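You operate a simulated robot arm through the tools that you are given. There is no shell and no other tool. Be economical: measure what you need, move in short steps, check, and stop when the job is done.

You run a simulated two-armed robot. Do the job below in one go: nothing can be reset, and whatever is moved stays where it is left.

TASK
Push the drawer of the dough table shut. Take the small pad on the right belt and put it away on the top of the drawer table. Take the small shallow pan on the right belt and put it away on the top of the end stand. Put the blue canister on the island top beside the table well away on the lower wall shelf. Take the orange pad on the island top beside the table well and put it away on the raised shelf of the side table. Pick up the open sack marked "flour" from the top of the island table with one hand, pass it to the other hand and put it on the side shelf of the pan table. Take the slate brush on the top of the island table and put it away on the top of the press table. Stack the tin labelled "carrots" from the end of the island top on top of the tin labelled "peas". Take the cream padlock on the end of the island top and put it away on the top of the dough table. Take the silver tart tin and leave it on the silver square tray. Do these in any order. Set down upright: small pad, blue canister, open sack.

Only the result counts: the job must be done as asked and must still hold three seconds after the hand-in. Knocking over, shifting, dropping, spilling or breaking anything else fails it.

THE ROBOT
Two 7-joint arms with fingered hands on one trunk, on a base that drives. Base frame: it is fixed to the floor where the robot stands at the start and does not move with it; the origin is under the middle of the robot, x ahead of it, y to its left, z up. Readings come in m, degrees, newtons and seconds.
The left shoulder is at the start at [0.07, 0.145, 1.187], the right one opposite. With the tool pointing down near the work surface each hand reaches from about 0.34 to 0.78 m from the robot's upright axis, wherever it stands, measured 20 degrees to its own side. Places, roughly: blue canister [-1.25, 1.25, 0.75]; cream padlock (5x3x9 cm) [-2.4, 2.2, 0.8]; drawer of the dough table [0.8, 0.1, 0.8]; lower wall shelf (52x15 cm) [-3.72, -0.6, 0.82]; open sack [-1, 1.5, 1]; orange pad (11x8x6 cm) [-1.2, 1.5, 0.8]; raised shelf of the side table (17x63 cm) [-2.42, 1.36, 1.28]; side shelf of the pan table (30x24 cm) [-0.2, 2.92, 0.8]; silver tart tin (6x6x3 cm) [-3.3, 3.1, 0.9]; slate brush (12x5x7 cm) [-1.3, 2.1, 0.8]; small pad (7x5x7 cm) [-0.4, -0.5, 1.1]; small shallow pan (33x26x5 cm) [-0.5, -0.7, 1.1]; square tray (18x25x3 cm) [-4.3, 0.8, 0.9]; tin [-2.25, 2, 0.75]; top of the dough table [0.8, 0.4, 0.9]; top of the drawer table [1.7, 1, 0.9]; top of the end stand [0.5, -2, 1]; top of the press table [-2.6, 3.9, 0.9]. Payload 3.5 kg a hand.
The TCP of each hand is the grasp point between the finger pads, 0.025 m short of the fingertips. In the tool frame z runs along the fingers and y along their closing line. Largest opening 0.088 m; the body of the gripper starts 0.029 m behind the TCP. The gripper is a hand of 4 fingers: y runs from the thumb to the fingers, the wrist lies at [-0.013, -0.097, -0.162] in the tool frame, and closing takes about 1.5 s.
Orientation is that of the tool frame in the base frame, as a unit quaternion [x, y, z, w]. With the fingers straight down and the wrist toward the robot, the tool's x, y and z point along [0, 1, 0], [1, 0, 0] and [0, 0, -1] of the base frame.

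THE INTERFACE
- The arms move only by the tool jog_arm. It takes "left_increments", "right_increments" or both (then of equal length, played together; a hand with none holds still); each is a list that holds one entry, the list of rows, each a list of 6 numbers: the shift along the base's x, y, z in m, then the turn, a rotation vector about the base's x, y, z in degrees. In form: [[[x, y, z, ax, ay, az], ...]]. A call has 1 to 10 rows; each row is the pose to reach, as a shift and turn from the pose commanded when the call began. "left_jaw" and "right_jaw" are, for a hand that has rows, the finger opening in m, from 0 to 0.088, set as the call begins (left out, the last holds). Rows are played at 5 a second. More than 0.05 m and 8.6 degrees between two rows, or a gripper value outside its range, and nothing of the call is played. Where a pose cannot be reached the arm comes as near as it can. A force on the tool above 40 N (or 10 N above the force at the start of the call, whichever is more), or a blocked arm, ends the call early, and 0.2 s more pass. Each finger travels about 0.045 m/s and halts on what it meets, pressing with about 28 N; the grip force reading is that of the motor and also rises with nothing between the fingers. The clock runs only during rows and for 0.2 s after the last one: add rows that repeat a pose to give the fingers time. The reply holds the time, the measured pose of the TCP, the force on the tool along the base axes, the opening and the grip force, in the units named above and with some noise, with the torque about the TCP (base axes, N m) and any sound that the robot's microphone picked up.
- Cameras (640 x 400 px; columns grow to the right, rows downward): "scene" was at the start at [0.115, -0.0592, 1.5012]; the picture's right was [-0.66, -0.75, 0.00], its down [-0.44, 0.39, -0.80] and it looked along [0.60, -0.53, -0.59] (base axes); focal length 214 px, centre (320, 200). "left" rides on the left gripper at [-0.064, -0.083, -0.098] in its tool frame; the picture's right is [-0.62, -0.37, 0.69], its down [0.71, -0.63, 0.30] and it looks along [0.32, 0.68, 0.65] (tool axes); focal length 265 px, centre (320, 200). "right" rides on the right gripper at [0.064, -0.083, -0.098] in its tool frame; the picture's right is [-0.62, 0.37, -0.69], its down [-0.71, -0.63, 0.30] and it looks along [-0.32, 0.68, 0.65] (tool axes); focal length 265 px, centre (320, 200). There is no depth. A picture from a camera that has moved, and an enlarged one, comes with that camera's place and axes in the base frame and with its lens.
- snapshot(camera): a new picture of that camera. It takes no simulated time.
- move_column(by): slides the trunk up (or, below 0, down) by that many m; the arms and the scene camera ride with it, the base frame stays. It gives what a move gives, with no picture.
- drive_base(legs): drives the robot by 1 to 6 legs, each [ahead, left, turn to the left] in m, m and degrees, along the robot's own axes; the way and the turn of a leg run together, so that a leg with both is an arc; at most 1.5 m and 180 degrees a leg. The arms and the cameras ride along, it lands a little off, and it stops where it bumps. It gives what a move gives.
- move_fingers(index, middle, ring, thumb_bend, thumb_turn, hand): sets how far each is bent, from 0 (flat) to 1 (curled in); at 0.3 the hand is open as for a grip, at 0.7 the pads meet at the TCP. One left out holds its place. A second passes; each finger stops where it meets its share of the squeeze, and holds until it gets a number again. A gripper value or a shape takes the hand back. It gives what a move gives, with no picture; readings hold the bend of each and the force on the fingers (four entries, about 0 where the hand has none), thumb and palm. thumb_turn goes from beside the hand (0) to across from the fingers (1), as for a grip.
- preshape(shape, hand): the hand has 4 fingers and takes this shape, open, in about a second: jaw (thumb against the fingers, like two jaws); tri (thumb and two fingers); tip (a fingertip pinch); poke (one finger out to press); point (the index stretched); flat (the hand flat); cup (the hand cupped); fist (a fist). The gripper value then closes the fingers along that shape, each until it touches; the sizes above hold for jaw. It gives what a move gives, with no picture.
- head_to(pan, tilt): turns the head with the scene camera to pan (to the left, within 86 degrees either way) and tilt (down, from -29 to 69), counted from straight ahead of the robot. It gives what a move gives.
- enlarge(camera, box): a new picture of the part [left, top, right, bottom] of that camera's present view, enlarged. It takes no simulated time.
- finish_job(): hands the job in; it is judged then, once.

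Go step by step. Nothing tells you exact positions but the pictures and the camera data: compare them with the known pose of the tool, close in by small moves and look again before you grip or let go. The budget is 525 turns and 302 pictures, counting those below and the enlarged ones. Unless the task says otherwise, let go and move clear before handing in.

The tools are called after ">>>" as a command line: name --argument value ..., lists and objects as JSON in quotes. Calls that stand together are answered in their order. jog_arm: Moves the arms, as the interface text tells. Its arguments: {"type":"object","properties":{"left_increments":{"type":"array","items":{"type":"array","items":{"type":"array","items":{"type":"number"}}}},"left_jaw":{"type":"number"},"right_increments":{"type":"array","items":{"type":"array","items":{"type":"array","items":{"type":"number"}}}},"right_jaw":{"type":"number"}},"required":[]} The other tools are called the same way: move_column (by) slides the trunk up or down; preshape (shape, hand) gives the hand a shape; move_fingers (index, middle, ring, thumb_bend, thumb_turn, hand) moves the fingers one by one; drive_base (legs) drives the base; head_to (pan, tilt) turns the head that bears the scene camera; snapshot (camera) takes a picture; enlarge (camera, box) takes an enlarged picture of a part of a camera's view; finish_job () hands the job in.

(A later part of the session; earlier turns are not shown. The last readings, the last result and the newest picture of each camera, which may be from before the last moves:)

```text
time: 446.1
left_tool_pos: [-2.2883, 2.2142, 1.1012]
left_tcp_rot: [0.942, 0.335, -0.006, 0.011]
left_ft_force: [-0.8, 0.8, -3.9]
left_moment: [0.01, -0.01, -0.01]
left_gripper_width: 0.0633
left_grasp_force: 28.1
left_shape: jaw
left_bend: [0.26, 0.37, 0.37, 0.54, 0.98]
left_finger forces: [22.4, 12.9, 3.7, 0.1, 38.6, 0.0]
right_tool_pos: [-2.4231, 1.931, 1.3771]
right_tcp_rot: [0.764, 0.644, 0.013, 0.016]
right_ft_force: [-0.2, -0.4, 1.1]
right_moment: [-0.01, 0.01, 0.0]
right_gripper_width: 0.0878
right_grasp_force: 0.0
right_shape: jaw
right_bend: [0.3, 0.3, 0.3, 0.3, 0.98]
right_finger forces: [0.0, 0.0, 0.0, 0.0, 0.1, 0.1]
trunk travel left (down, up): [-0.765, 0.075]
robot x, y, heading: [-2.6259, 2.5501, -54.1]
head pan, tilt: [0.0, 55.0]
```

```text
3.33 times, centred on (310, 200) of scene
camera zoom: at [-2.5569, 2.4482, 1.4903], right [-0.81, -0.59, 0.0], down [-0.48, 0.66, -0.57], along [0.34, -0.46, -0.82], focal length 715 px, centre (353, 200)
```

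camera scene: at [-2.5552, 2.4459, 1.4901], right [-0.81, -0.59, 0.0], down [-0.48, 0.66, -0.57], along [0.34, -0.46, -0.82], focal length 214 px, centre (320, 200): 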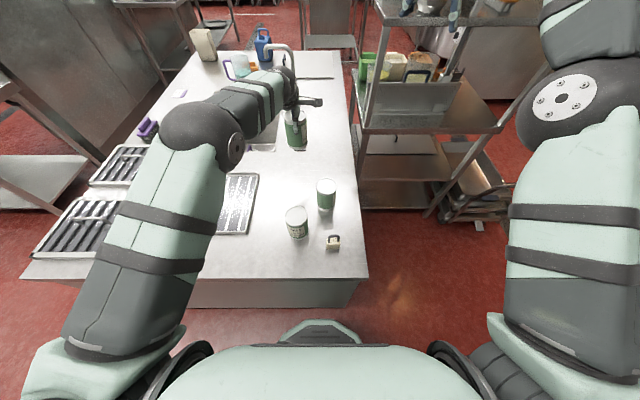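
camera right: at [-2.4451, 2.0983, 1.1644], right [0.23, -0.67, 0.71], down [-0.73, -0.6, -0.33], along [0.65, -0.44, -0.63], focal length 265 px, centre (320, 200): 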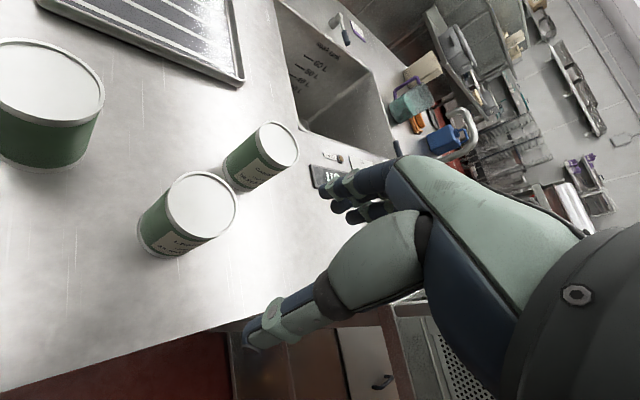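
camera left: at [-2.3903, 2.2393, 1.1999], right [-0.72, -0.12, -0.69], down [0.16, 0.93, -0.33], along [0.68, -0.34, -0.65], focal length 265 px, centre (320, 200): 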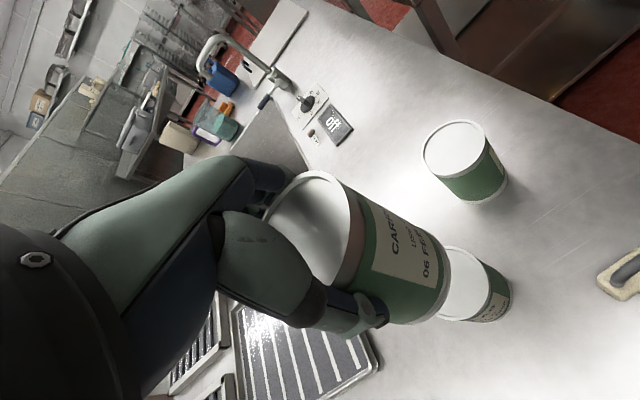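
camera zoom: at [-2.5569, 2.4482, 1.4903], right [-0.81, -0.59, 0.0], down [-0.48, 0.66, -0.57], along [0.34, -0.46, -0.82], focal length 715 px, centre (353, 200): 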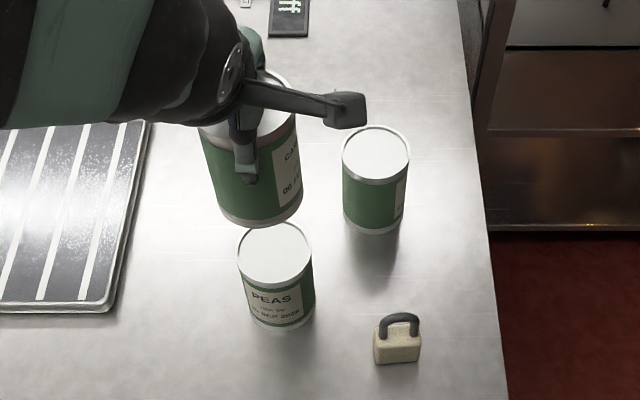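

>>> jog_arm --left_increments '[[[-0.004, 0.004, -0.015, 0, 0, 0], [-0.006, 0.004, -0.03, 0, 0, 0], [-0.006, 0.004, -0.046, 0, 0, 0]]]'

>>> enlarge --camera "scene" --box '[270, 170, 350, 240]'

>>> enlarge --camera "left" --box '[260, 150, 520, 360]'

```text
time: 446.9
left_tool_pos: [-2.2942, 2.2141, 1.0549]
left_tcp_rot: [0.942, 0.335, -0.006, 0.009]
left_ft_force: [0.4, 1.7, -4.5]
left_moment: [0.04, -0.04, -0.01]
left_gripper_width: 0.0636
left_grasp_force: 27.5
left_shape: jaw
left_bend: [0.26, 0.37, 0.37, 0.54, 0.98]
left_finger forces: [22.5, 12.8, 3.9, 0.0, 38.4, 0.0]
right_tool_pos: [-2.4215, 1.9289, 1.3763]
right_tcp_rot: [0.764, 0.645, 0.014, 0.015]
right_ft_force: [0.3, 0.3, 0.8]
right_moment: [0.01, 0.07, 0.01]
right_gripper_width: 0.0877
right_grasp_force: 0.1
right_shape: jaw
right_bend: [0.3, 0.3, 0.3, 0.3, 0.98]
right_finger forces: [0.0, 0.1, 0.0, 0.0, 0.1, 0.0]
trunk travel left (down, up): [-0.765, 0.075]
robot x, y, heading: [-2.6255, 2.5479, -53.7]
head pan, tilt: [0.0, 55.0]
```

```text
5.71 times, centred on (310, 205) of scene
camera zoom: at [-2.555, 2.4456, 1.49], right [-0.81, -0.59, 0.0], down [-0.48, 0.66, -0.57], along [0.34, -0.46, -0.82], focal length 1226 px, centre (377, 171)
```

zoom: 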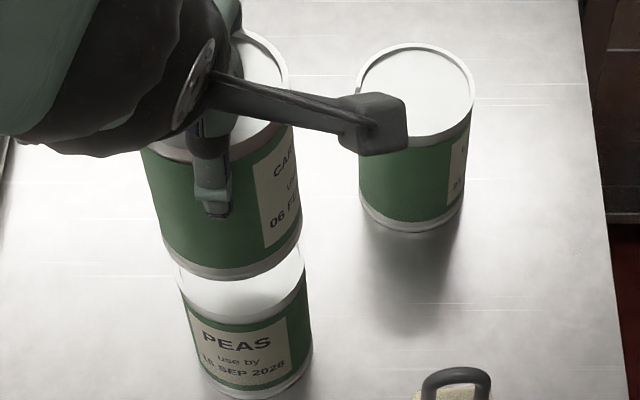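

```text
1.90 times, centred on (390, 255) of left
camera zoom: at [-2.3951, 2.2407, 1.1533], right [-0.72, -0.12, -0.69], down [0.16, 0.93, -0.33], along [0.68, -0.34, -0.65], focal length 506 px, centre (187, 95)
```

zoom: 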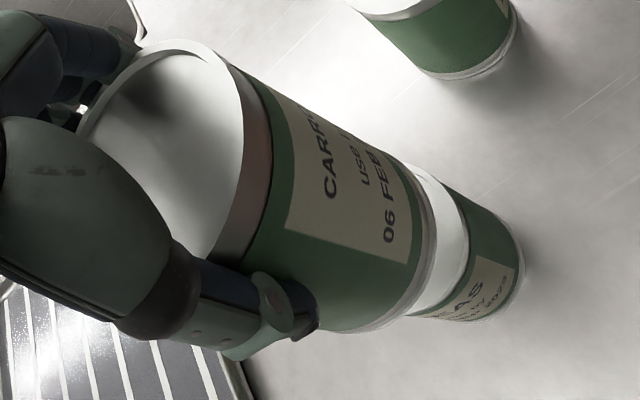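

>>> jog_arm --left_increments '[[[-0.005, 0.006, -0.004, 0, 0, 0], [-0.005, 0.006, -0.01, 0, 0, 0]]]'

>>> enlarge --camera "scene" --box '[270, 170, 350, 240]'

>>> enlarge --camera "left" --box '[260, 150, 520, 360]'

```text
time: 447.5
left_tool_pos: [-2.2997, 2.2207, 1.0456]
left_tcp_rot: [0.942, 0.334, -0.006, 0.009]
left_ft_force: [0.2, 0.2, -4.9]
left_moment: [-0.01, -0.02, 0.0]
left_gripper_width: 0.0637
left_grasp_force: 28.4
left_shape: jaw
left_bend: [0.26, 0.37, 0.37, 0.54, 0.98]
left_finger forces: [22.3, 12.9, 3.9, 0.1, 38.3, 0.1]
right_tool_pos: [-2.4222, 1.9283, 1.3757]
right_tcp_rot: [0.764, 0.645, 0.012, 0.015]
right_ft_force: [-0.2, 0.2, -0.4]
right_moment: [0.0, -0.01, 0.0]
right_gripper_width: 0.0881
right_grasp_force: 0.0
right_shape: jaw
right_bend: [0.3, 0.3, 0.3, 0.3, 0.98]
right_finger forces: [0.1, 0.0, 0.0, 0.0, 0.0, 0.0]
trunk travel left (down, up): [-0.765, 0.075]
robot x, y, heading: [-2.6301, 2.5493, -53.9]
head pan, tilt: [0.0, 55.0]
```

```text
5.71 times, centred on (310, 205) of scene
camera zoom: at [-2.5552, 2.4458, 1.49], right [-0.81, -0.59, 0.0], down [-0.48, 0.66, -0.57], along [0.34, -0.46, -0.82], focal length 1226 px, centre (377, 171)
```

zoom: 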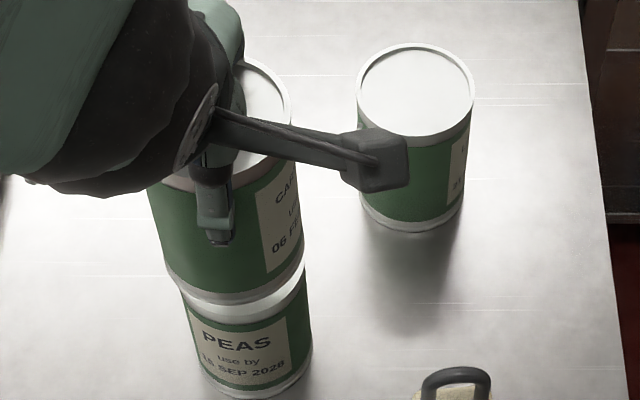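

```text
1.90 times, centred on (390, 255) of left
camera zoom: at [-2.4005, 2.2469, 1.1434], right [-0.72, -0.12, -0.69], down [0.16, 0.93, -0.33], along [0.68, -0.34, -0.65], focal length 506 px, centre (187, 95)
```

zoom: 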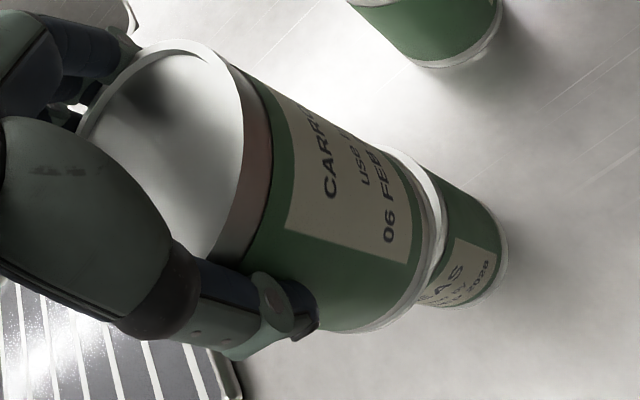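

>>> jog_arm --left_increments '[[[-0.002, -0.002, -0.003, 0, 0, 0], [-0.002, -0.002, -0.006, 0, 0, 0], [-0.002, -0.002, -0.009, 0, 0, 0], [-0.002, -0.002, -0.012, 0, 0, 0]]]'

>>> enlarge --camera "scene" --box '[270, 170, 350, 240]'

```text
time: 448.5
left_tool_pos: [-2.3023, 2.2186, 1.0327]
left_tcp_rot: [0.942, 0.334, -0.007, 0.01]
left_ft_force: [0.0, -0.5, -4.6]
left_moment: [0.03, -0.02, -0.01]
left_gripper_width: 0.0637
left_grasp_force: 28.0
left_shape: jaw
left_bend: [0.26, 0.37, 0.37, 0.54, 0.98]
left_finger forces: [22.4, 12.9, 3.9, 0.0, 38.2, 0.0]
right_tool_pos: [-2.4226, 1.9295, 1.3778]
right_tcp_rot: [0.764, 0.645, 0.013, 0.015]
right_ft_force: [0.6, 0.5, 0.3]
right_moment: [0.02, -0.02, 0.02]
right_gripper_width: 0.0882
right_grasp_force: 0.2
right_shape: jaw
right_bend: [0.3, 0.3, 0.3, 0.3, 0.98]
right_finger forces: [0.1, 0.0, 0.1, 0.0, 0.0, 0.0]
trunk travel left (down, up): [-0.765, 0.075]
robot x, y, heading: [-2.6267, 2.5491, -53.9]
head pan, tilt: [0.0, 55.0]
```

```text
5.71 times, centred on (310, 205) of scene
camera zoom: at [-2.5557, 2.4464, 1.4901], right [-0.81, -0.59, 0.0], down [-0.48, 0.66, -0.57], along [0.34, -0.46, -0.82], focal length 1226 px, centre (377, 171)
```

zoom: 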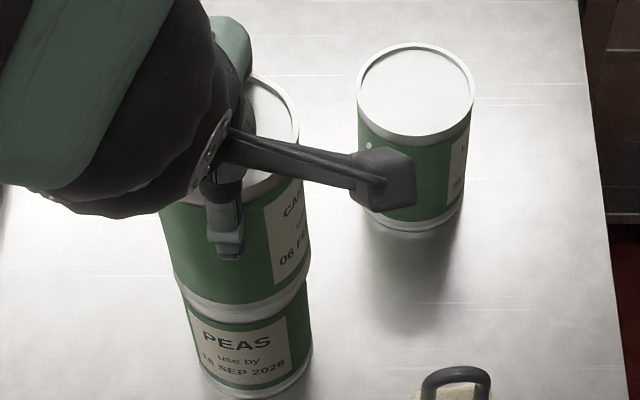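

>>> jog_arm --left_increments '[[[-0.003, -0.002, -0.002, 0, 0, 0], [-0.003, -0.002, -0.005, 0, 0, 0], [-0.003, -0.002, -0.008, 0, 0, 0], [-0.003, -0.002, -0.011, 0, 0, 0]]]'

>>> enlarge --camera "scene" --box '[270, 170, 350, 240]'

>>> snapshot --camera "left"

```text
time: 449.5
left_tool_pos: [-2.3051, 2.2174, 1.0238]
left_tcp_rot: [0.942, 0.334, -0.008, 0.009]
left_ft_force: [0.4, 0.8, -4.3]
left_moment: [-0.02, 0.0, -0.04]
left_gripper_width: 0.0636
left_grasp_force: 27.9
left_shape: jaw
left_bend: [0.26, 0.37, 0.37, 0.54, 0.98]
left_finger forces: [22.4, 12.9, 3.8, 0.1, 38.1, 0.1]
right_tool_pos: [-2.4223, 1.9291, 1.3758]
right_tcp_rot: [0.764, 0.644, 0.012, 0.015]
right_ft_force: [0.0, -0.4, 0.4]
right_moment: [0.01, 0.02, -0.02]
right_gripper_width: 0.0879
right_grasp_force: 0.2
right_shape: jaw
right_bend: [0.3, 0.3, 0.3, 0.3, 0.98]
right_finger forces: [0.1, 0.0, 0.0, 0.0, 0.1, 0.0]
trunk travel left (down, up): [-0.765, 0.075]
robot x, y, heading: [-2.6292, 2.5471, -53.9]
head pan, tilt: [0.0, 55.0]
```

```text
5.71 times, centred on (310, 205) of scene
camera zoom: at [-2.5556, 2.4463, 1.4901], right [-0.81, -0.59, 0.0], down [-0.48, 0.66, -0.57], along [0.34, -0.46, -0.82], focal length 1226 px, centre (377, 171)
```

zoom: 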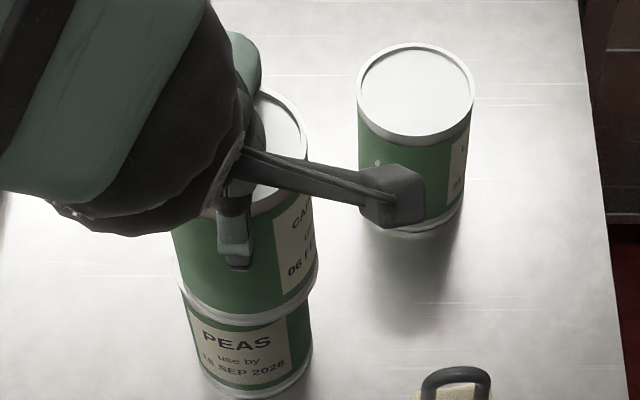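

```text
86 pictures are left
camera left: at [-2.4056, 2.2433, 1.1211], right [-0.72, -0.12, -0.69], down [0.16, 0.93, -0.33], along [0.68, -0.34, -0.65], focal length 265 px, centre (320, 200)
```

left: 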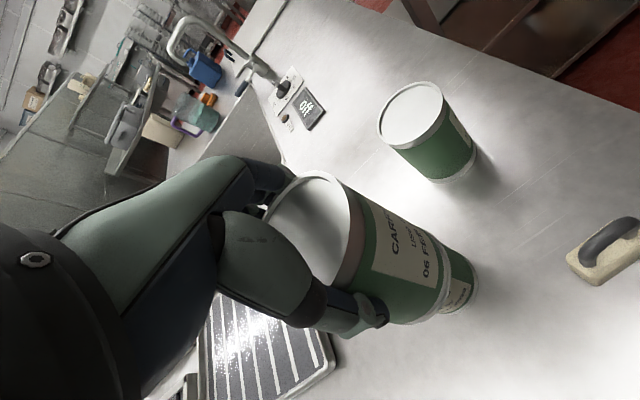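

>>> jog_arm --left_increments '[[[0.003, -0.004, -0.003, 0, 0, 0], [0.003, -0.004, -0.006, 0, 0, 0], [0.003, -0.004, -0.009, 0, 0, 0], [0.003, -0.004, -0.012, 0, 0, 0]]]'

>>> enlarge --camera "scene" --box '[270, 170, 350, 240]'

```text
time: 450.5
left_tool_pos: [-2.3008, 2.2125, 1.0117]
left_tcp_rot: [0.942, 0.335, -0.008, 0.009]
left_ft_force: [0.9, 0.0, -4.1]
left_moment: [0.06, -0.04, 0.03]
left_gripper_width: 0.0635
left_grasp_force: 28.5
left_shape: jaw
left_bend: [0.26, 0.37, 0.37, 0.54, 0.98]
left_finger forces: [22.2, 12.9, 3.8, 0.0, 38.1, 0.0]
right_tool_pos: [-2.4217, 1.9282, 1.3756]
right_tcp_rot: [0.764, 0.645, 0.013, 0.016]
right_ft_force: [0.1, -0.6, 0.1]
right_moment: [-0.03, 0.01, -0.01]
right_gripper_width: 0.0876
right_grasp_force: 0.1
right_shape: jaw
right_bend: [0.3, 0.3, 0.3, 0.3, 0.98]
right_finger forces: [0.0, 0.1, 0.0, 0.0, 0.0, 0.0]
trunk travel left (down, up): [-0.765, 0.075]
robot x, y, heading: [-2.6273, 2.5496, -53.8]
head pan, tilt: [0.0, 55.0]
```

```text
5.71 times, centred on (310, 205) of scene
camera zoom: at [-2.5554, 2.4462, 1.4901], right [-0.81, -0.59, 0.0], down [-0.48, 0.66, -0.57], along [0.34, -0.46, -0.82], focal length 1226 px, centre (377, 171)
```

zoom: 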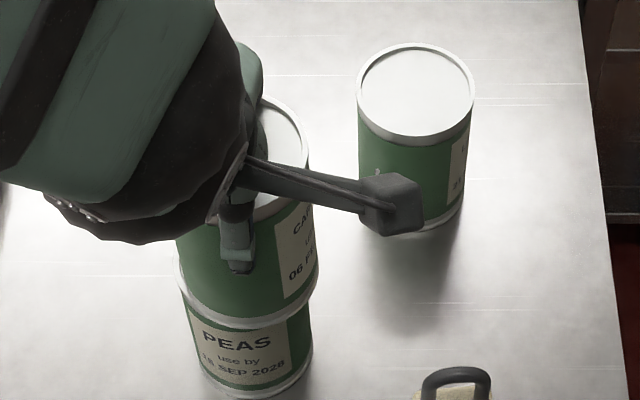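

>>> jog_arm --left_increments '[[[0.005, -0.002, 0.0, 0, 0, 0], [0.0107, -0.0045, 0.0, 0, 0, 0]]]'

>>> enlarge --camera "scene" --box '[280, 190, 330, 234]'

>>> enlarge --camera "left" --box '[340, 180, 520, 340]'

```text
time: 451.1
left_tool_pos: [-2.2891, 2.2088, 1.0123]
left_tcp_rot: [0.942, 0.335, -0.007, 0.009]
left_ft_force: [0.1, 0.0, -4.1]
left_moment: [0.01, 0.0, 0.02]
left_gripper_width: 0.0637
left_grasp_force: 27.8
left_shape: jaw
left_bend: [0.26, 0.37, 0.37, 0.54, 0.98]
left_finger forces: [22.3, 12.9, 3.8, 0.0, 38.1, 0.0]
right_tool_pos: [-2.4211, 1.929, 1.3761]
right_tcp_rot: [0.764, 0.644, 0.013, 0.015]
right_ft_force: [0.6, 1.2, -0.8]
right_moment: [0.0, 0.01, -0.03]
right_gripper_width: 0.0878
right_grasp_force: 0.0
right_shape: jaw
right_bend: [0.3, 0.3, 0.3, 0.3, 0.98]
right_finger forces: [0.0, 0.1, 0.0, 0.0, 0.0, 0.1]
trunk travel left (down, up): [-0.765, 0.075]
robot x, y, heading: [-2.6274, 2.5478, -53.6]
head pan, tilt: [0.0, 55.0]
```

```text
9.09 times, centred on (305, 212) of scene
camera zoom: at [-2.5549, 2.4462, 1.4901], right [-0.81, -0.59, 0.0], down [-0.48, 0.66, -0.57], along [0.34, -0.46, -0.82], focal length 1950 px, centre (456, 91)
```

zoom: 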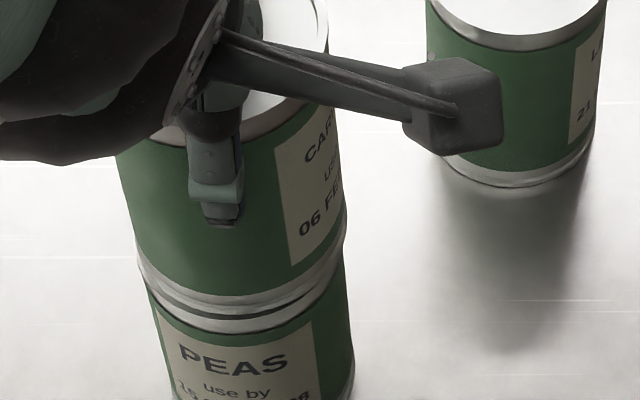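

```text
2.50 times, centred on (430, 260) of left
camera zoom: at [-2.3915, 2.2351, 1.1091], right [-0.72, -0.12, -0.69], down [0.16, 0.93, -0.33], along [0.68, -0.34, -0.65], focal length 664 px, centre (45, 50)
```

zoom: 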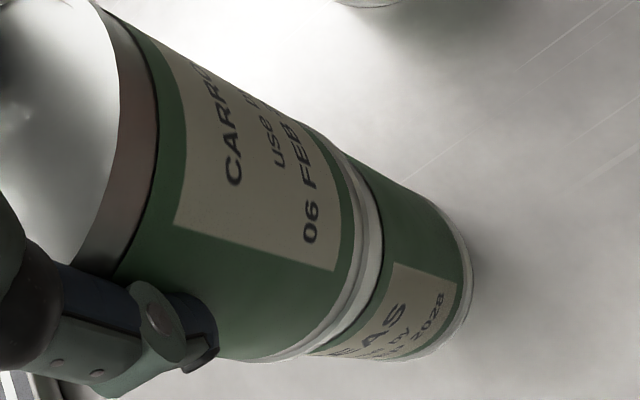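

Now the rims line up in both views with a thin gap. I lower the last millimetres.

>>> jog_arm --left_increments '[[[0, 0, -0.003, 0, 0, 0], [0, 0, -0.006, 0, 0, 0], [0, 0, -0.009, 0, 0, 0]]]'

>>> enlarge --camera "scene" --box '[280, 190, 330, 234]'

```text
time: 451.9
left_tool_pos: [-2.29, 2.2091, 1.0019]
left_tcp_rot: [0.942, 0.334, -0.007, 0.009]
left_ft_force: [-0.1, -0.3, -4.2]
left_moment: [0.01, -0.01, 0.03]
left_gripper_width: 0.0639
left_grasp_force: 27.4
left_shape: jaw
left_bend: [0.26, 0.37, 0.37, 0.54, 0.98]
left_finger forces: [22.3, 12.8, 3.8, 0.0, 38.2, 0.1]
right_tool_pos: [-2.4224, 1.9286, 1.3761]
right_tcp_rot: [0.764, 0.645, 0.013, 0.015]
right_ft_force: [-0.5, 0.3, 0.4]
right_moment: [0.01, 0.0, -0.01]
right_gripper_width: 0.0876
right_grasp_force: 0.0
right_shape: jaw
right_bend: [0.3, 0.3, 0.3, 0.3, 0.98]
right_finger forces: [0.0, 0.0, 0.0, 0.0, 0.1, 0.1]
trunk travel left (down, up): [-0.765, 0.075]
robot x, y, heading: [-2.6284, 2.547, -54.1]
head pan, tilt: [0.0, 55.0]
```

```text
9.09 times, centred on (305, 212) of scene
camera zoom: at [-2.5556, 2.4464, 1.4901], right [-0.81, -0.59, 0.0], down [-0.48, 0.66, -0.57], along [0.34, -0.46, -0.82], focal length 1950 px, centre (456, 91)
```

zoom: 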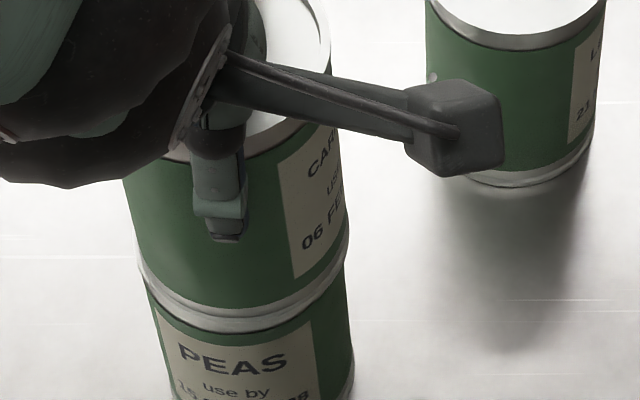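

>>> jog_arm --left_increments '[[[0, 0, -0.002, 0, 0, 0], [0, 0, -0.004, 0, 0, 0], [0, 0, -0.006, 0, 0, 0]]]'

>>> enlarge --camera "scene" --box '[280, 190, 330, 234]'

```text
time: 452.7
left_tool_pos: [-2.2922, 2.2093, 0.9996]
left_tcp_rot: [0.942, 0.335, -0.005, 0.014]
left_ft_force: [-0.7, 0.7, 22.6]
left_moment: [-0.44, -0.53, 0.0]
left_gripper_width: 0.064
left_grasp_force: 28.2
left_shape: jaw
left_bend: [0.26, 0.37, 0.37, 0.55, 0.98]
left_finger forces: [25.8, 13.5, 4.5, 0.1, 41.9, 0.0]
right_tool_pos: [-2.4251, 1.9315, 1.3792]
right_tcp_rot: [0.764, 0.645, 0.014, 0.018]
right_ft_force: [-0.3, 0.1, 0.3]
right_moment: [0.01, 0.03, -0.02]
right_gripper_width: 0.0876
right_grasp_force: 0.1
right_shape: jaw
right_bend: [0.3, 0.3, 0.3, 0.3, 0.98]
right_finger forces: [0.0, 0.0, 0.0, 0.0, 0.1, 0.0]
trunk travel left (down, up): [-0.765, 0.075]
robot x, y, heading: [-2.6288, 2.5468, -54.1]
head pan, tilt: [0.0, 55.0]
```

```text
9.09 times, centred on (305, 212) of scene
camera zoom: at [-2.5592, 2.4498, 1.4909], right [-0.81, -0.59, 0.0], down [-0.48, 0.66, -0.58], along [0.34, -0.47, -0.82], focal length 1950 px, centre (456, 91)
```

zoom: 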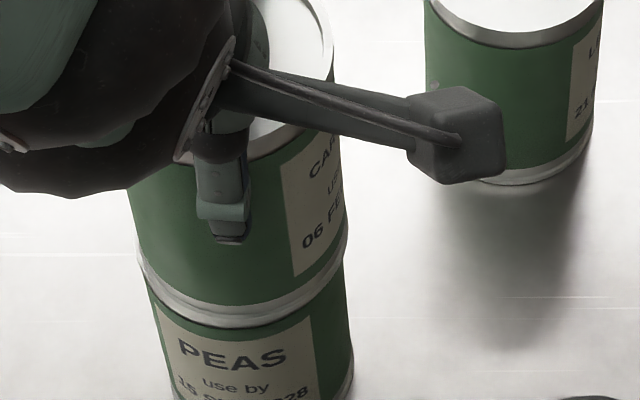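

Firm contact. I relieve pressure and open the fingers extra wide so nothing drags.

>>> jog_arm --left_increments '[[[0, 0, 0.003, 0, 0, 0], [0, 0, 0.003, 0, 0, 0]]]'

>>> move_fingers --hand "left" --index 0.12 --middle 0.12 --ring 0.12 --thumb_bend 0.12

>>> snapshot --camera "left"

```text
time: 453.3
left_tool_pos: [-2.2918, 2.2109, 1.0011]
left_tcp_rot: [0.942, 0.335, -0.006, 0.012]
left_ft_force: [0.2, -0.6, 16.9]
left_moment: [-0.6, -0.62, -0.01]
left_gripper_width: 0.0634
left_grasp_force: 28.2
left_shape: jaw
left_bend: [0.26, 0.37, 0.37, 0.55, 0.98]
left_finger forces: [26.3, 14.3, 4.5, 0.0, 40.4, 0.0]
right_tool_pos: [-2.4238, 1.932, 1.3784]
right_tcp_rot: [0.764, 0.645, 0.012, 0.016]
right_ft_force: [-0.2, -0.3, -0.6]
right_moment: [-0.02, -0.03, -0.01]
right_gripper_width: 0.0878
right_grasp_force: 0.1
right_shape: jaw
right_bend: [0.3, 0.3, 0.3, 0.3, 0.98]
right_finger forces: [0.0, 0.0, 0.1, 0.1, 0.0, 0.0]
trunk travel left (down, up): [-0.765, 0.075]
robot x, y, heading: [-2.6299, 2.5459, -54.0]
head pan, tilt: [0.0, 55.0]
```

```text
time: 454.3
left_tool_pos: [-2.292, 2.2094, 0.999]
left_tcp_rot: [0.942, 0.335, -0.007, 0.008]
left_ft_force: [-0.2, -0.2, -0.1]
left_moment: [-0.01, 0.01, -0.02]
left_gripper_width: 0.1167
left_grasp_force: 0.0
left_shape: fingers
left_bend: [0.12, 0.12, 0.12, 0.12, 1.0]
left_finger forces: [0.0, 0.0, 0.0, 0.0, 0.0, 0.0]
right_tool_pos: [-2.4218, 1.9293, 1.3767]
right_tcp_rot: [0.764, 0.645, 0.013, 0.015]
right_ft_force: [0.4, -0.1, 0.5]
right_moment: [-0.02, 0.07, -0.02]
right_gripper_width: 0.0877
right_grasp_force: 0.1
right_shape: jaw
right_bend: [0.3, 0.3, 0.3, 0.3, 0.98]
right_finger forces: [0.0, 0.0, 0.0, 0.0, 0.0, 0.0]
trunk travel left (down, up): [-0.765, 0.075]
robot x, y, heading: [-2.6263, 2.5469, -54.1]
head pan, tilt: [0.0, 55.0]
```

```text
80 pictures are left
camera left: at [-2.3929, 2.2352, 1.0973], right [-0.72, -0.12, -0.69], down [0.16, 0.93, -0.33], along [0.68, -0.34, -0.65], focal length 265 px, centre (320, 200)
```

left: 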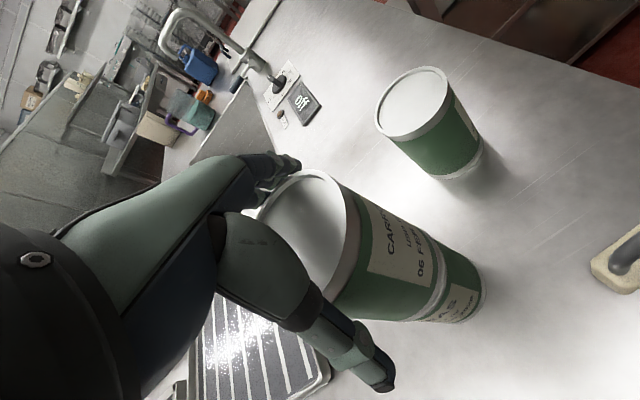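

Released cleanly. I raise the hand straight up.

>>> jog_arm --left_increments '[[[0, 0, 0.03, 0, 0, 0], [0, 0, 0.07, 0, 0, 0], [0, 0, 0.12, 0, 0, 0], [0, 0, 0.17, 0, 0, 0], [0, 0, 0.2, 0, 0, 0]]]'

>>> snapshot --camera "scene"

```text
time: 455.5
left_tool_pos: [-2.2898, 2.2106, 1.1991]
left_tcp_rot: [0.942, 0.334, -0.007, 0.009]
left_ft_force: [-0.2, -0.3, -0.4]
left_moment: [-0.01, 0.01, 0.02]
left_gripper_width: 0.1169
left_grasp_force: 0.1
left_shape: fingers
left_bend: [0.12, 0.12, 0.12, 0.12, 1.0]
left_finger forces: [0.0, 0.0, 0.0, 0.0, 0.0, 0.0]
right_tool_pos: [-2.4216, 1.93, 1.377]
right_tcp_rot: [0.765, 0.644, 0.013, 0.015]
right_ft_force: [0.5, 1.0, 0.4]
right_moment: [-0.02, 0.0, -0.01]
right_gripper_width: 0.0878
right_grasp_force: 0.1
right_shape: jaw
right_bend: [0.3, 0.3, 0.3, 0.3, 0.98]
right_finger forces: [0.1, 0.0, 0.1, 0.0, 0.0, 0.0]
trunk travel left (down, up): [-0.765, 0.075]
robot x, y, heading: [-2.6267, 2.5468, -54.0]
head pan, tilt: [0.0, 55.0]
```

```text
79 pictures are left
camera scene: at [-2.5548, 2.4476, 1.4901], right [-0.81, -0.59, 0.0], down [-0.48, 0.66, -0.57], along [0.34, -0.46, -0.82], focal length 214 px, centre (320, 200)
```

scene: 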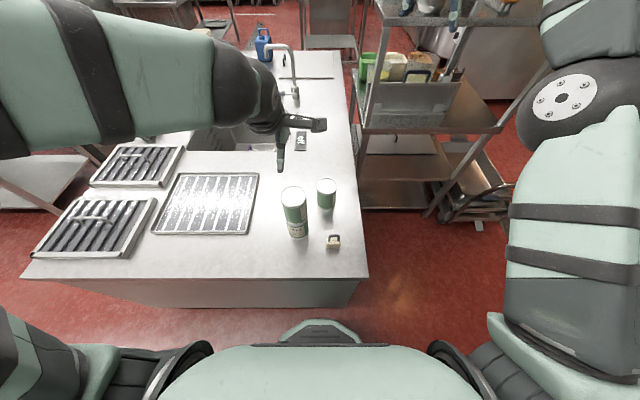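

The stack stands. Next the padlock at about (-2.41, 2.18): I move the left hand aside and bring the right hand over it, closing forward.

>>> jog_arm --left_increments '[[[0.03, 0.02, 0.03, 0, 0, 0], [0.06, 0.04, 0.06, 0, 0, 0], [0.09, 0.06, 0.09, 0, 0, 0], [0.12, 0.09, 0.1, 0, 0, 0]]]' --left_jaw 0.088

>>> jog_arm --right_increments '[[[0.0, 0.028, -0.03, 0, 0, -7.4], [0.0, 0.056, -0.06, 0, 0, -14.8], [0.002, 0.084, -0.09, 0, 0, -22.2], [0.004, 0.112, -0.12, 0, 0, -29.6], [0.006, 0.14, -0.15, 0, 0, -37], [0.008, 0.168, -0.18, 0, 0, -44.5], [0.01, 0.2, -0.21, 0, 0, -44.5], [0.01, 0.23, -0.24, 0, 0, -44.5], [0.01, 0.246, -0.28, 0, 0, -44.5], [0.01, 0.246, -0.33, 0, 0, -44.5]]]'

>>> snapshot --camera "right"

```text
time: 456.5
left_tool_pos: [-2.1697, 2.3021, 1.2991]
left_tcp_rot: [0.942, 0.334, -0.008, 0.01]
left_ft_force: [0.4, 0.4, -0.1]
left_moment: [-0.02, -0.02, -0.01]
left_gripper_width: 0.0882
left_grasp_force: 0.1
left_shape: jaw
left_bend: [0.3, 0.3, 0.3, 0.3, 0.98]
left_finger forces: [0.0, 0.0, 0.0, 0.0, 0.0, 0.0]
right_tool_pos: [-2.4201, 1.931, 1.3775]
right_tcp_rot: [0.764, 0.645, 0.012, 0.016]
right_ft_force: [1.0, 0.9, 0.1]
right_moment: [-0.01, 0.0, 0.02]
right_gripper_width: 0.0878
right_grasp_force: 0.1
right_shape: jaw
right_bend: [0.3, 0.3, 0.3, 0.3, 0.98]
right_finger forces: [0.0, 0.0, 0.0, 0.1, 0.0, 0.1]
trunk travel left (down, up): [-0.765, 0.075]
robot x, y, heading: [-2.6287, 2.5465, -54.1]
head pan, tilt: [0.0, 55.0]
```

```text
time: 458.7
left_tool_pos: [-2.1693, 2.2991, 1.2992]
left_tcp_rot: [0.942, 0.335, -0.007, 0.009]
left_ft_force: [-0.2, 0.3, 1.3]
left_moment: [0.01, 0.03, -0.01]
left_gripper_width: 0.0879
left_grasp_force: 0.1
left_shape: jaw
left_bend: [0.3, 0.3, 0.3, 0.3, 0.98]
left_finger forces: [0.0, 0.0, 0.1, 0.0, 0.1, 0.0]
right_tool_pos: [-2.4113, 2.1741, 1.0458]
right_tcp_rot: [0.951, 0.308, 0.005, 0.018]
right_ft_force: [0.6, -0.2, -0.5]
right_moment: [0.03, 0.0, 0.03]
right_gripper_width: 0.0878
right_grasp_force: 0.1
right_shape: jaw
right_bend: [0.3, 0.3, 0.3, 0.3, 0.98]
right_finger forces: [0.0, 0.1, 0.0, 0.1, 0.0, 0.0]
trunk travel left (down, up): [-0.765, 0.075]
robot x, y, heading: [-2.6252, 2.5481, -53.9]
head pan, tilt: [0.0, 55.0]
```

```text
78 pictures are left
camera right: at [-2.4104, 2.2828, 1.1402], right [-0.3, -0.64, 0.71], down [-0.94, 0.08, -0.33], along [0.15, -0.76, -0.63], focal length 265 px, centre (320, 200)
```

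right: 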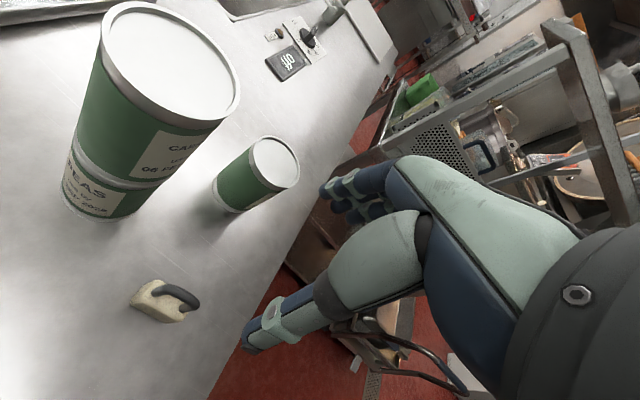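

>>> jog_arm --right_increments '[[[-0.006, 0.005, -0.04, 0, 0, 0], [-0.006, 0.005, -0.08, 0, 0, 0], [-0.006, 0.005, -0.12, 0, 0, 0], [-0.006, 0.005, -0.16, 0, 0, 0], [-0.006, 0.005, -0.175, 0, 0, 0]]]'

>>> snapshot --camera "right"

```text
time: 459.9
left_tool_pos: [-2.1718, 2.2999, 1.2996]
left_tcp_rot: [0.943, 0.334, -0.007, 0.01]
left_ft_force: [-0.2, -0.7, -0.9]
left_moment: [-0.02, -0.03, -0.01]
left_gripper_width: 0.0879
left_grasp_force: 0.0
left_shape: jaw
left_bend: [0.3, 0.3, 0.3, 0.3, 0.98]
left_finger forces: [0.0, 0.0, 0.1, 0.0, 0.0, 0.0]
right_tool_pos: [-2.4203, 2.1799, 0.8714]
right_tcp_rot: [0.951, 0.308, 0.005, 0.021]
right_ft_force: [0.6, 0.4, 0.3]
right_moment: [0.02, 0.01, -0.02]
right_gripper_width: 0.0882
right_grasp_force: 0.1
right_shape: jaw
right_bend: [0.3, 0.3, 0.3, 0.3, 0.98]
right_finger forces: [0.0, 0.1, 0.0, 0.0, 0.0, 0.0]
trunk travel left (down, up): [-0.765, 0.075]
robot x, y, heading: [-2.6277, 2.5485, -54.1]
head pan, tilt: [0.0, 55.0]
```

```text
77 pictures are left
camera right: at [-2.4185, 2.2884, 0.9655], right [-0.3, -0.64, 0.71], down [-0.94, 0.08, -0.33], along [0.15, -0.77, -0.62], focal length 265 px, centre (320, 200)
```

right: 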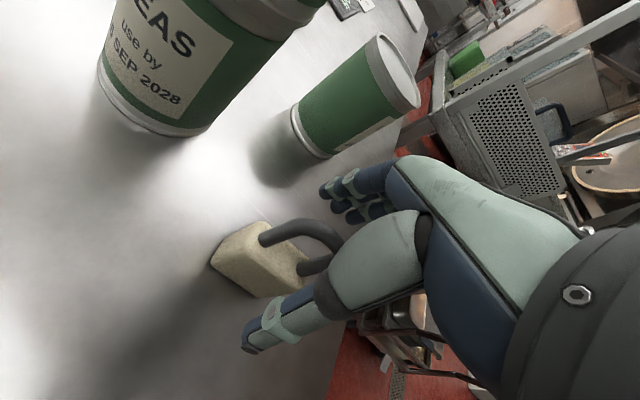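

Centred on the padlock. I lower and close.

>>> jog_arm --right_increments '[[[0, 0, -0.02, 0, 0, 0], [0, 0, -0.04, 0, 0, 0], [0, 0, -0.052, 0, 0, 0]]]'

>>> jog_arm --right_increments '[[[0, 0, 0, 0, 0, 0], [0, 0, 0, 0, 0, 0], [0, 0, 0, 0, 0, 0], [0, 0, 0, 0, 0, 0], [0, 0, 0, 0, 0, 0], [0, 0, 0, 0, 0, 0], [0, 0, 0, 0, 0, 0]]]' --right_jaw 0

>>> snapshot --camera "right"

```text
time: 460.7
left_tool_pos: [-2.1733, 2.3032, 1.3017]
left_tcp_rot: [0.942, 0.334, -0.006, 0.012]
left_ft_force: [-0.5, 0.6, -0.8]
left_moment: [-0.01, 0.03, -0.02]
left_gripper_width: 0.0881
left_grasp_force: 0.0
left_shape: jaw
left_bend: [0.3, 0.3, 0.3, 0.3, 0.98]
left_finger forces: [0.0, 0.1, 0.0, 0.1, 0.0, 0.0]
right_tool_pos: [-2.415, 2.1759, 0.828]
right_tcp_rot: [0.951, 0.308, 0.01, 0.033]
right_ft_force: [-1.7, 1.4, 17.7]
right_moment: [0.16, -0.06, 0.0]
right_gripper_width: 0.0878
right_grasp_force: 0.0
right_shape: jaw
right_bend: [0.3, 0.3, 0.3, 0.3, 0.98]
right_finger forces: [0.0, 0.1, 0.0, 0.1, 0.0, 15.6]
trunk travel left (down, up): [-0.765, 0.075]
robot x, y, heading: [-2.6307, 2.5485, -53.9]
head pan, tilt: [0.0, 55.0]
stopped in row 3 (right hand): the force on the tool passed its limit at 48 N (the readings are from after the stop); the commanded pose is now the measured one
```

```text
time: 462.3
left_tool_pos: [-2.1739, 2.3025, 1.3008]
left_tcp_rot: [0.943, 0.333, -0.006, 0.011]
left_ft_force: [0.3, -0.2, -0.3]
left_moment: [0.0, -0.01, 0.01]
left_gripper_width: 0.0883
left_grasp_force: 0.0
left_shape: jaw
left_bend: [0.3, 0.3, 0.3, 0.3, 0.98]
left_finger forces: [0.0, 0.0, 0.1, 0.1, 0.1, 0.1]
right_tool_pos: [-2.4161, 2.1765, 0.8278]
right_tcp_rot: [0.951, 0.307, 0.01, 0.03]
right_ft_force: [1.6, -4.6, 30.7]
right_moment: [0.5, 0.08, 0.02]
right_gripper_width: 0.0176
right_grasp_force: 28.3
right_shape: jaw
right_bend: [0.7, 0.7, 0.7, 0.71, 1.0]
right_finger forces: [15.7, 8.6, 2.5, 0.0, 25.0, 28.8]
trunk travel left (down, up): [-0.765, 0.075]
robot x, y, heading: [-2.6221, 2.5478, -53.9]
head pan, tilt: [0.0, 55.0]
```

```text
76 pictures are left
camera right: at [-2.4159, 2.2873, 0.9198], right [-0.31, -0.63, 0.71], down [-0.94, 0.08, -0.34], along [0.16, -0.78, -0.61], focal length 265 px, centre (320, 200)
```

right: 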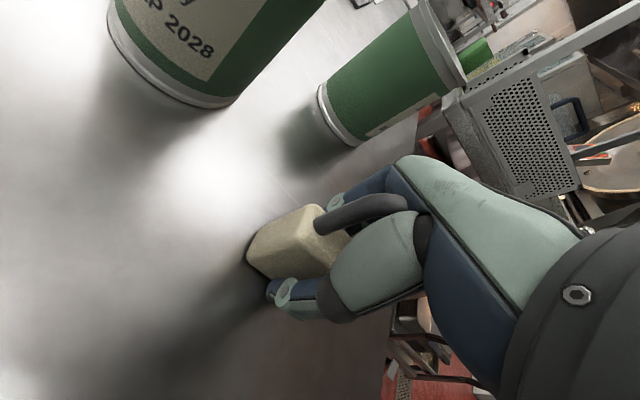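

>>> jog_arm --right_increments '[[[0, 0, 0.02, 0, 0, 0], [0, 0, 0.05, 0, 0, 0], [0, 0, 0.1, 0, 0, 0], [0, 0, 0.15, 0, 0, 0], [0, 0, 0.2, 0, 0, 0], [0, 0, 0.25, 0, 0, 0], [0, 0, 0.3, 0, 0, 0]]]'

>>> snapshot --camera "right"

```text
time: 463.9
left_tool_pos: [-2.1728, 2.3002, 1.3005]
left_tcp_rot: [0.943, 0.334, -0.006, 0.009]
left_ft_force: [-1.3, 0.5, 0.1]
left_moment: [-0.01, -0.01, 0.02]
left_gripper_width: 0.088
left_grasp_force: 0.1
left_shape: jaw
left_bend: [0.3, 0.3, 0.3, 0.3, 0.98]
left_finger forces: [0.0, 0.0, 0.0, 0.1, 0.0, 0.0]
right_tool_pos: [-2.4162, 2.1782, 1.128]
right_tcp_rot: [0.951, 0.308, 0.009, 0.028]
right_ft_force: [-0.2, -0.1, -0.2]
right_moment: [0.0, 0.0, -0.02]
right_gripper_width: 0.0173
right_grasp_force: 28.1
right_shape: jaw
right_bend: [0.7, 0.7, 0.7, 0.71, 1.0]
right_finger forces: [15.2, 7.5, 2.6, 0.1, 24.5, 6.6]
trunk travel left (down, up): [-0.765, 0.075]
robot x, y, heading: [-2.6256, 2.5474, -53.7]
head pan, tilt: [0.0, 55.0]
```

```text
75 pictures are left
camera right: at [-2.4162, 2.2886, 1.2197], right [-0.31, -0.63, 0.71], down [-0.94, 0.08, -0.34], along [0.16, -0.77, -0.61], focal length 265 px, centre (320, 200)
```

right: 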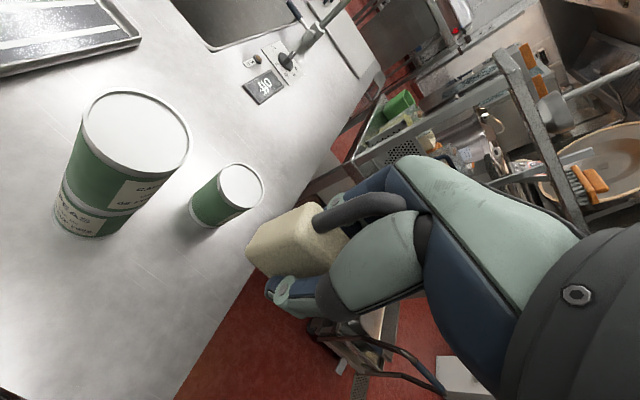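

The padlock is held. I drive around the island by its right aisle toward the dough table.

>>> drive_base --legs '[[-0.12, 0, 0], [0, 1.42, -0.4], [1.4, 0, 0], [1.1, 0, 0]]'

```text
time: 483.6
left_tool_pos: [0.3522, 1.2097, 1.2993]
left_tcp_rot: [0.942, 0.336, -0.007, 0.01]
left_ft_force: [-0.5, 0.5, -0.1]
left_moment: [0.01, 0.02, 0.03]
left_gripper_width: 0.0883
left_grasp_force: 0.1
left_shape: jaw
left_bend: [0.3, 0.3, 0.3, 0.3, 0.98]
left_finger forces: [0.0, 0.1, 0.1, 0.0, 0.0, 0.0]
right_tool_pos: [0.1077, 1.0849, 1.126]
right_tcp_rot: [0.95, 0.309, 0.009, 0.028]
right_ft_force: [-0.4, 0.3, -0.6]
right_moment: [-0.02, -0.01, 0.03]
right_gripper_width: 0.0173
right_grasp_force: 28.0
right_shape: jaw
right_bend: [0.7, 0.7, 0.7, 0.71, 1.0]
right_finger forces: [15.1, 7.5, 2.8, 0.0, 24.6, 6.4]
trunk travel left (down, up): [-0.765, 0.075]
robot x, y, heading: [-0.1041, 1.456, -54.1]
head pan, tilt: [0.0, 55.0]
```

>>> drive_base --legs '[[0, -0.65, 0], [1.25, 0, 0], [0, 0, 90]]'

>>> head_to --pan 0 --tilt 45

>>> snapshot --camera "scene"

```text
time: 496.9
left_tool_pos: [0.361, 0.509, 1.2993]
left_tcp_rot: [0.441, 0.897, 0.001, 0.012]
left_ft_force: [-0.3, 0.7, -0.3]
left_moment: [-0.02, 0.01, -0.02]
left_gripper_width: 0.0877
left_grasp_force: 0.0
left_shape: jaw
left_bend: [0.3, 0.3, 0.3, 0.3, 0.98]
left_finger forces: [0.0, 0.0, 0.0, 0.0, 0.0, 0.0]
right_tool_pos: [0.4781, 0.2633, 1.127]
right_tcp_rot: [0.465, 0.885, 0.027, 0.013]
right_ft_force: [0.1, 0.3, -1.5]
right_moment: [0.02, 0.01, 0.02]
right_gripper_width: 0.0171
right_grasp_force: 28.3
right_shape: jaw
right_bend: [0.7, 0.7, 0.7, 0.71, 1.0]
right_finger forces: [15.1, 7.4, 2.9, 0.0, 24.4, 6.3]
trunk travel left (down, up): [-0.765, 0.075]
robot x, y, heading: [0.1028, 0.0585, 34.8]
head pan, tilt: [0.0, 55.0]
```

```text
time: 497.6
left_tool_pos: [0.3589, 0.5091, 1.2995]
left_tcp_rot: [0.44, 0.898, 0.002, 0.012]
left_ft_force: [0.4, -0.7, 0.0]
left_moment: [-0.01, 0.04, 0.04]
left_gripper_width: 0.088
left_grasp_force: 0.1
left_shape: jaw
left_bend: [0.3, 0.3, 0.3, 0.3, 0.98]
left_finger forces: [0.0, 0.0, 0.0, 0.1, 0.1, 0.0]
right_tool_pos: [0.4774, 0.2633, 1.1271]
right_tcp_rot: [0.466, 0.884, 0.026, 0.014]
right_ft_force: [0.3, -0.7, -1.2]
right_moment: [0.03, 0.02, 0.0]
right_gripper_width: 0.0166
right_grasp_force: 27.9
right_shape: jaw
right_bend: [0.7, 0.7, 0.7, 0.71, 1.0]
right_finger forces: [15.1, 7.5, 2.8, 0.0, 24.3, 6.2]
trunk travel left (down, up): [-0.765, 0.075]
robot x, y, heading: [0.1016, 0.0597, 34.9]
head pan, tilt: [0.0, 45.0]
```

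```text
74 pictures are left
camera scene: at [0.21, 0.1326, 1.5035], right [0.57, -0.82, 0.0], down [-0.58, -0.4, -0.71], along [0.58, 0.4, -0.71], focal length 214 px, centre (320, 200)
```

scene: 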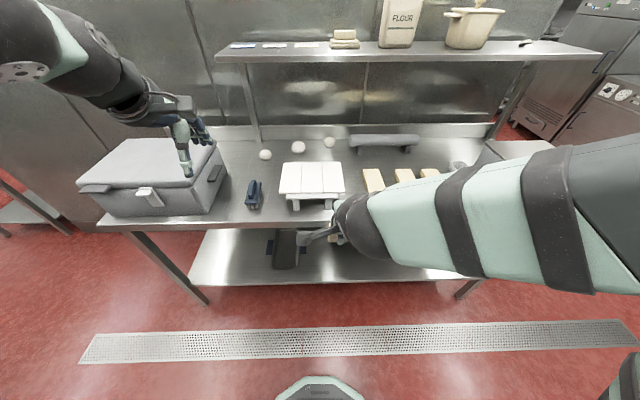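

The gap between the white board and the butter sticks is free. I drive so the padlock is near it and look with the hand camera.

>>> drive_base --legs '[[0.2, -0.09, 1.1]]'

>>> jog_arm --right_increments '[[[0.035, 0.025, 0, 0, 0, 0], [0.07, 0.05, 0, 0, 0, 0], [0.1, 0.073, 0, 0, 0, 0]]]'

>>> snapshot --camera "right"

>>> snapshot --camera "scene"

```text
time: 499.3
left_tool_pos: [0.5622, 0.5561, 1.3005]
left_tcp_rot: [0.431, 0.902, 0.003, 0.012]
left_ft_force: [0.8, -0.1, 0.3]
left_moment: [-0.03, -0.01, 0.02]
left_gripper_width: 0.088
left_grasp_force: 0.0
left_shape: jaw
left_bend: [0.3, 0.3, 0.3, 0.3, 0.98]
left_finger forces: [0.1, 0.0, 0.0, 0.0, 0.0, 0.0]
right_tool_pos: [0.6853, 0.3138, 1.1273]
right_tcp_rot: [0.456, 0.89, 0.028, 0.014]
right_ft_force: [0.1, -0.4, -0.5]
right_moment: [-0.01, -0.01, -0.04]
right_gripper_width: 0.0169
right_grasp_force: 28.1
right_shape: jaw
right_bend: [0.7, 0.7, 0.7, 0.71, 1.0]
right_finger forces: [15.0, 7.5, 2.8, 0.0, 24.3, 6.2]
trunk travel left (down, up): [-0.765, 0.075]
robot x, y, heading: [0.3127, 0.1002, 35.8]
head pan, tilt: [0.0, 45.0]
```

```text
time: 500.1
left_tool_pos: [0.5664, 0.5576, 1.3008]
left_tcp_rot: [0.432, 0.902, 0.002, 0.01]
left_ft_force: [0.4, -0.2, -0.8]
left_moment: [0.01, 0.0, 0.0]
left_gripper_width: 0.0879
left_grasp_force: 0.1
left_shape: jaw
left_bend: [0.3, 0.3, 0.3, 0.3, 0.98]
left_finger forces: [0.0, 0.0, 0.0, 0.0, 0.0, 0.0]
right_tool_pos: [0.7886, 0.3855, 1.1251]
right_tcp_rot: [0.455, 0.89, 0.026, 0.012]
right_ft_force: [0.9, 0.0, -0.2]
right_moment: [0.01, -0.01, 0.01]
right_gripper_width: 0.0168
right_grasp_force: 27.4
right_shape: jaw
right_bend: [0.7, 0.7, 0.7, 0.71, 1.0]
right_finger forces: [15.1, 7.5, 2.9, 0.0, 24.4, 5.8]
trunk travel left (down, up): [-0.765, 0.075]
robot x, y, heading: [0.3161, 0.1025, 36.1]
head pan, tilt: [0.0, 45.0]
```

```text
73 pictures are left
camera right: at [0.6797, 0.3865, 1.2179], right [0.63, -0.31, 0.71], down [-0.08, -0.94, -0.34], along [0.77, 0.16, -0.61], focal length 265 px, centre (320, 200)
```

right: 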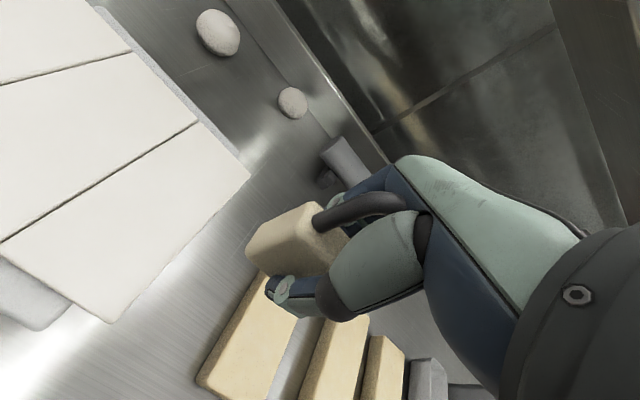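

```text
72 pictures are left
camera scene: at [0.4246, 0.1782, 1.5034], right [0.59, -0.81, 0.0], down [-0.57, -0.42, -0.71], along [0.57, 0.41, -0.71], focal length 214 px, centre (320, 200)
```

scene: 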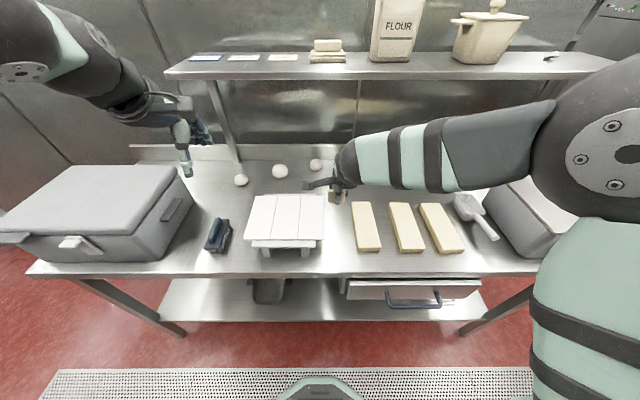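

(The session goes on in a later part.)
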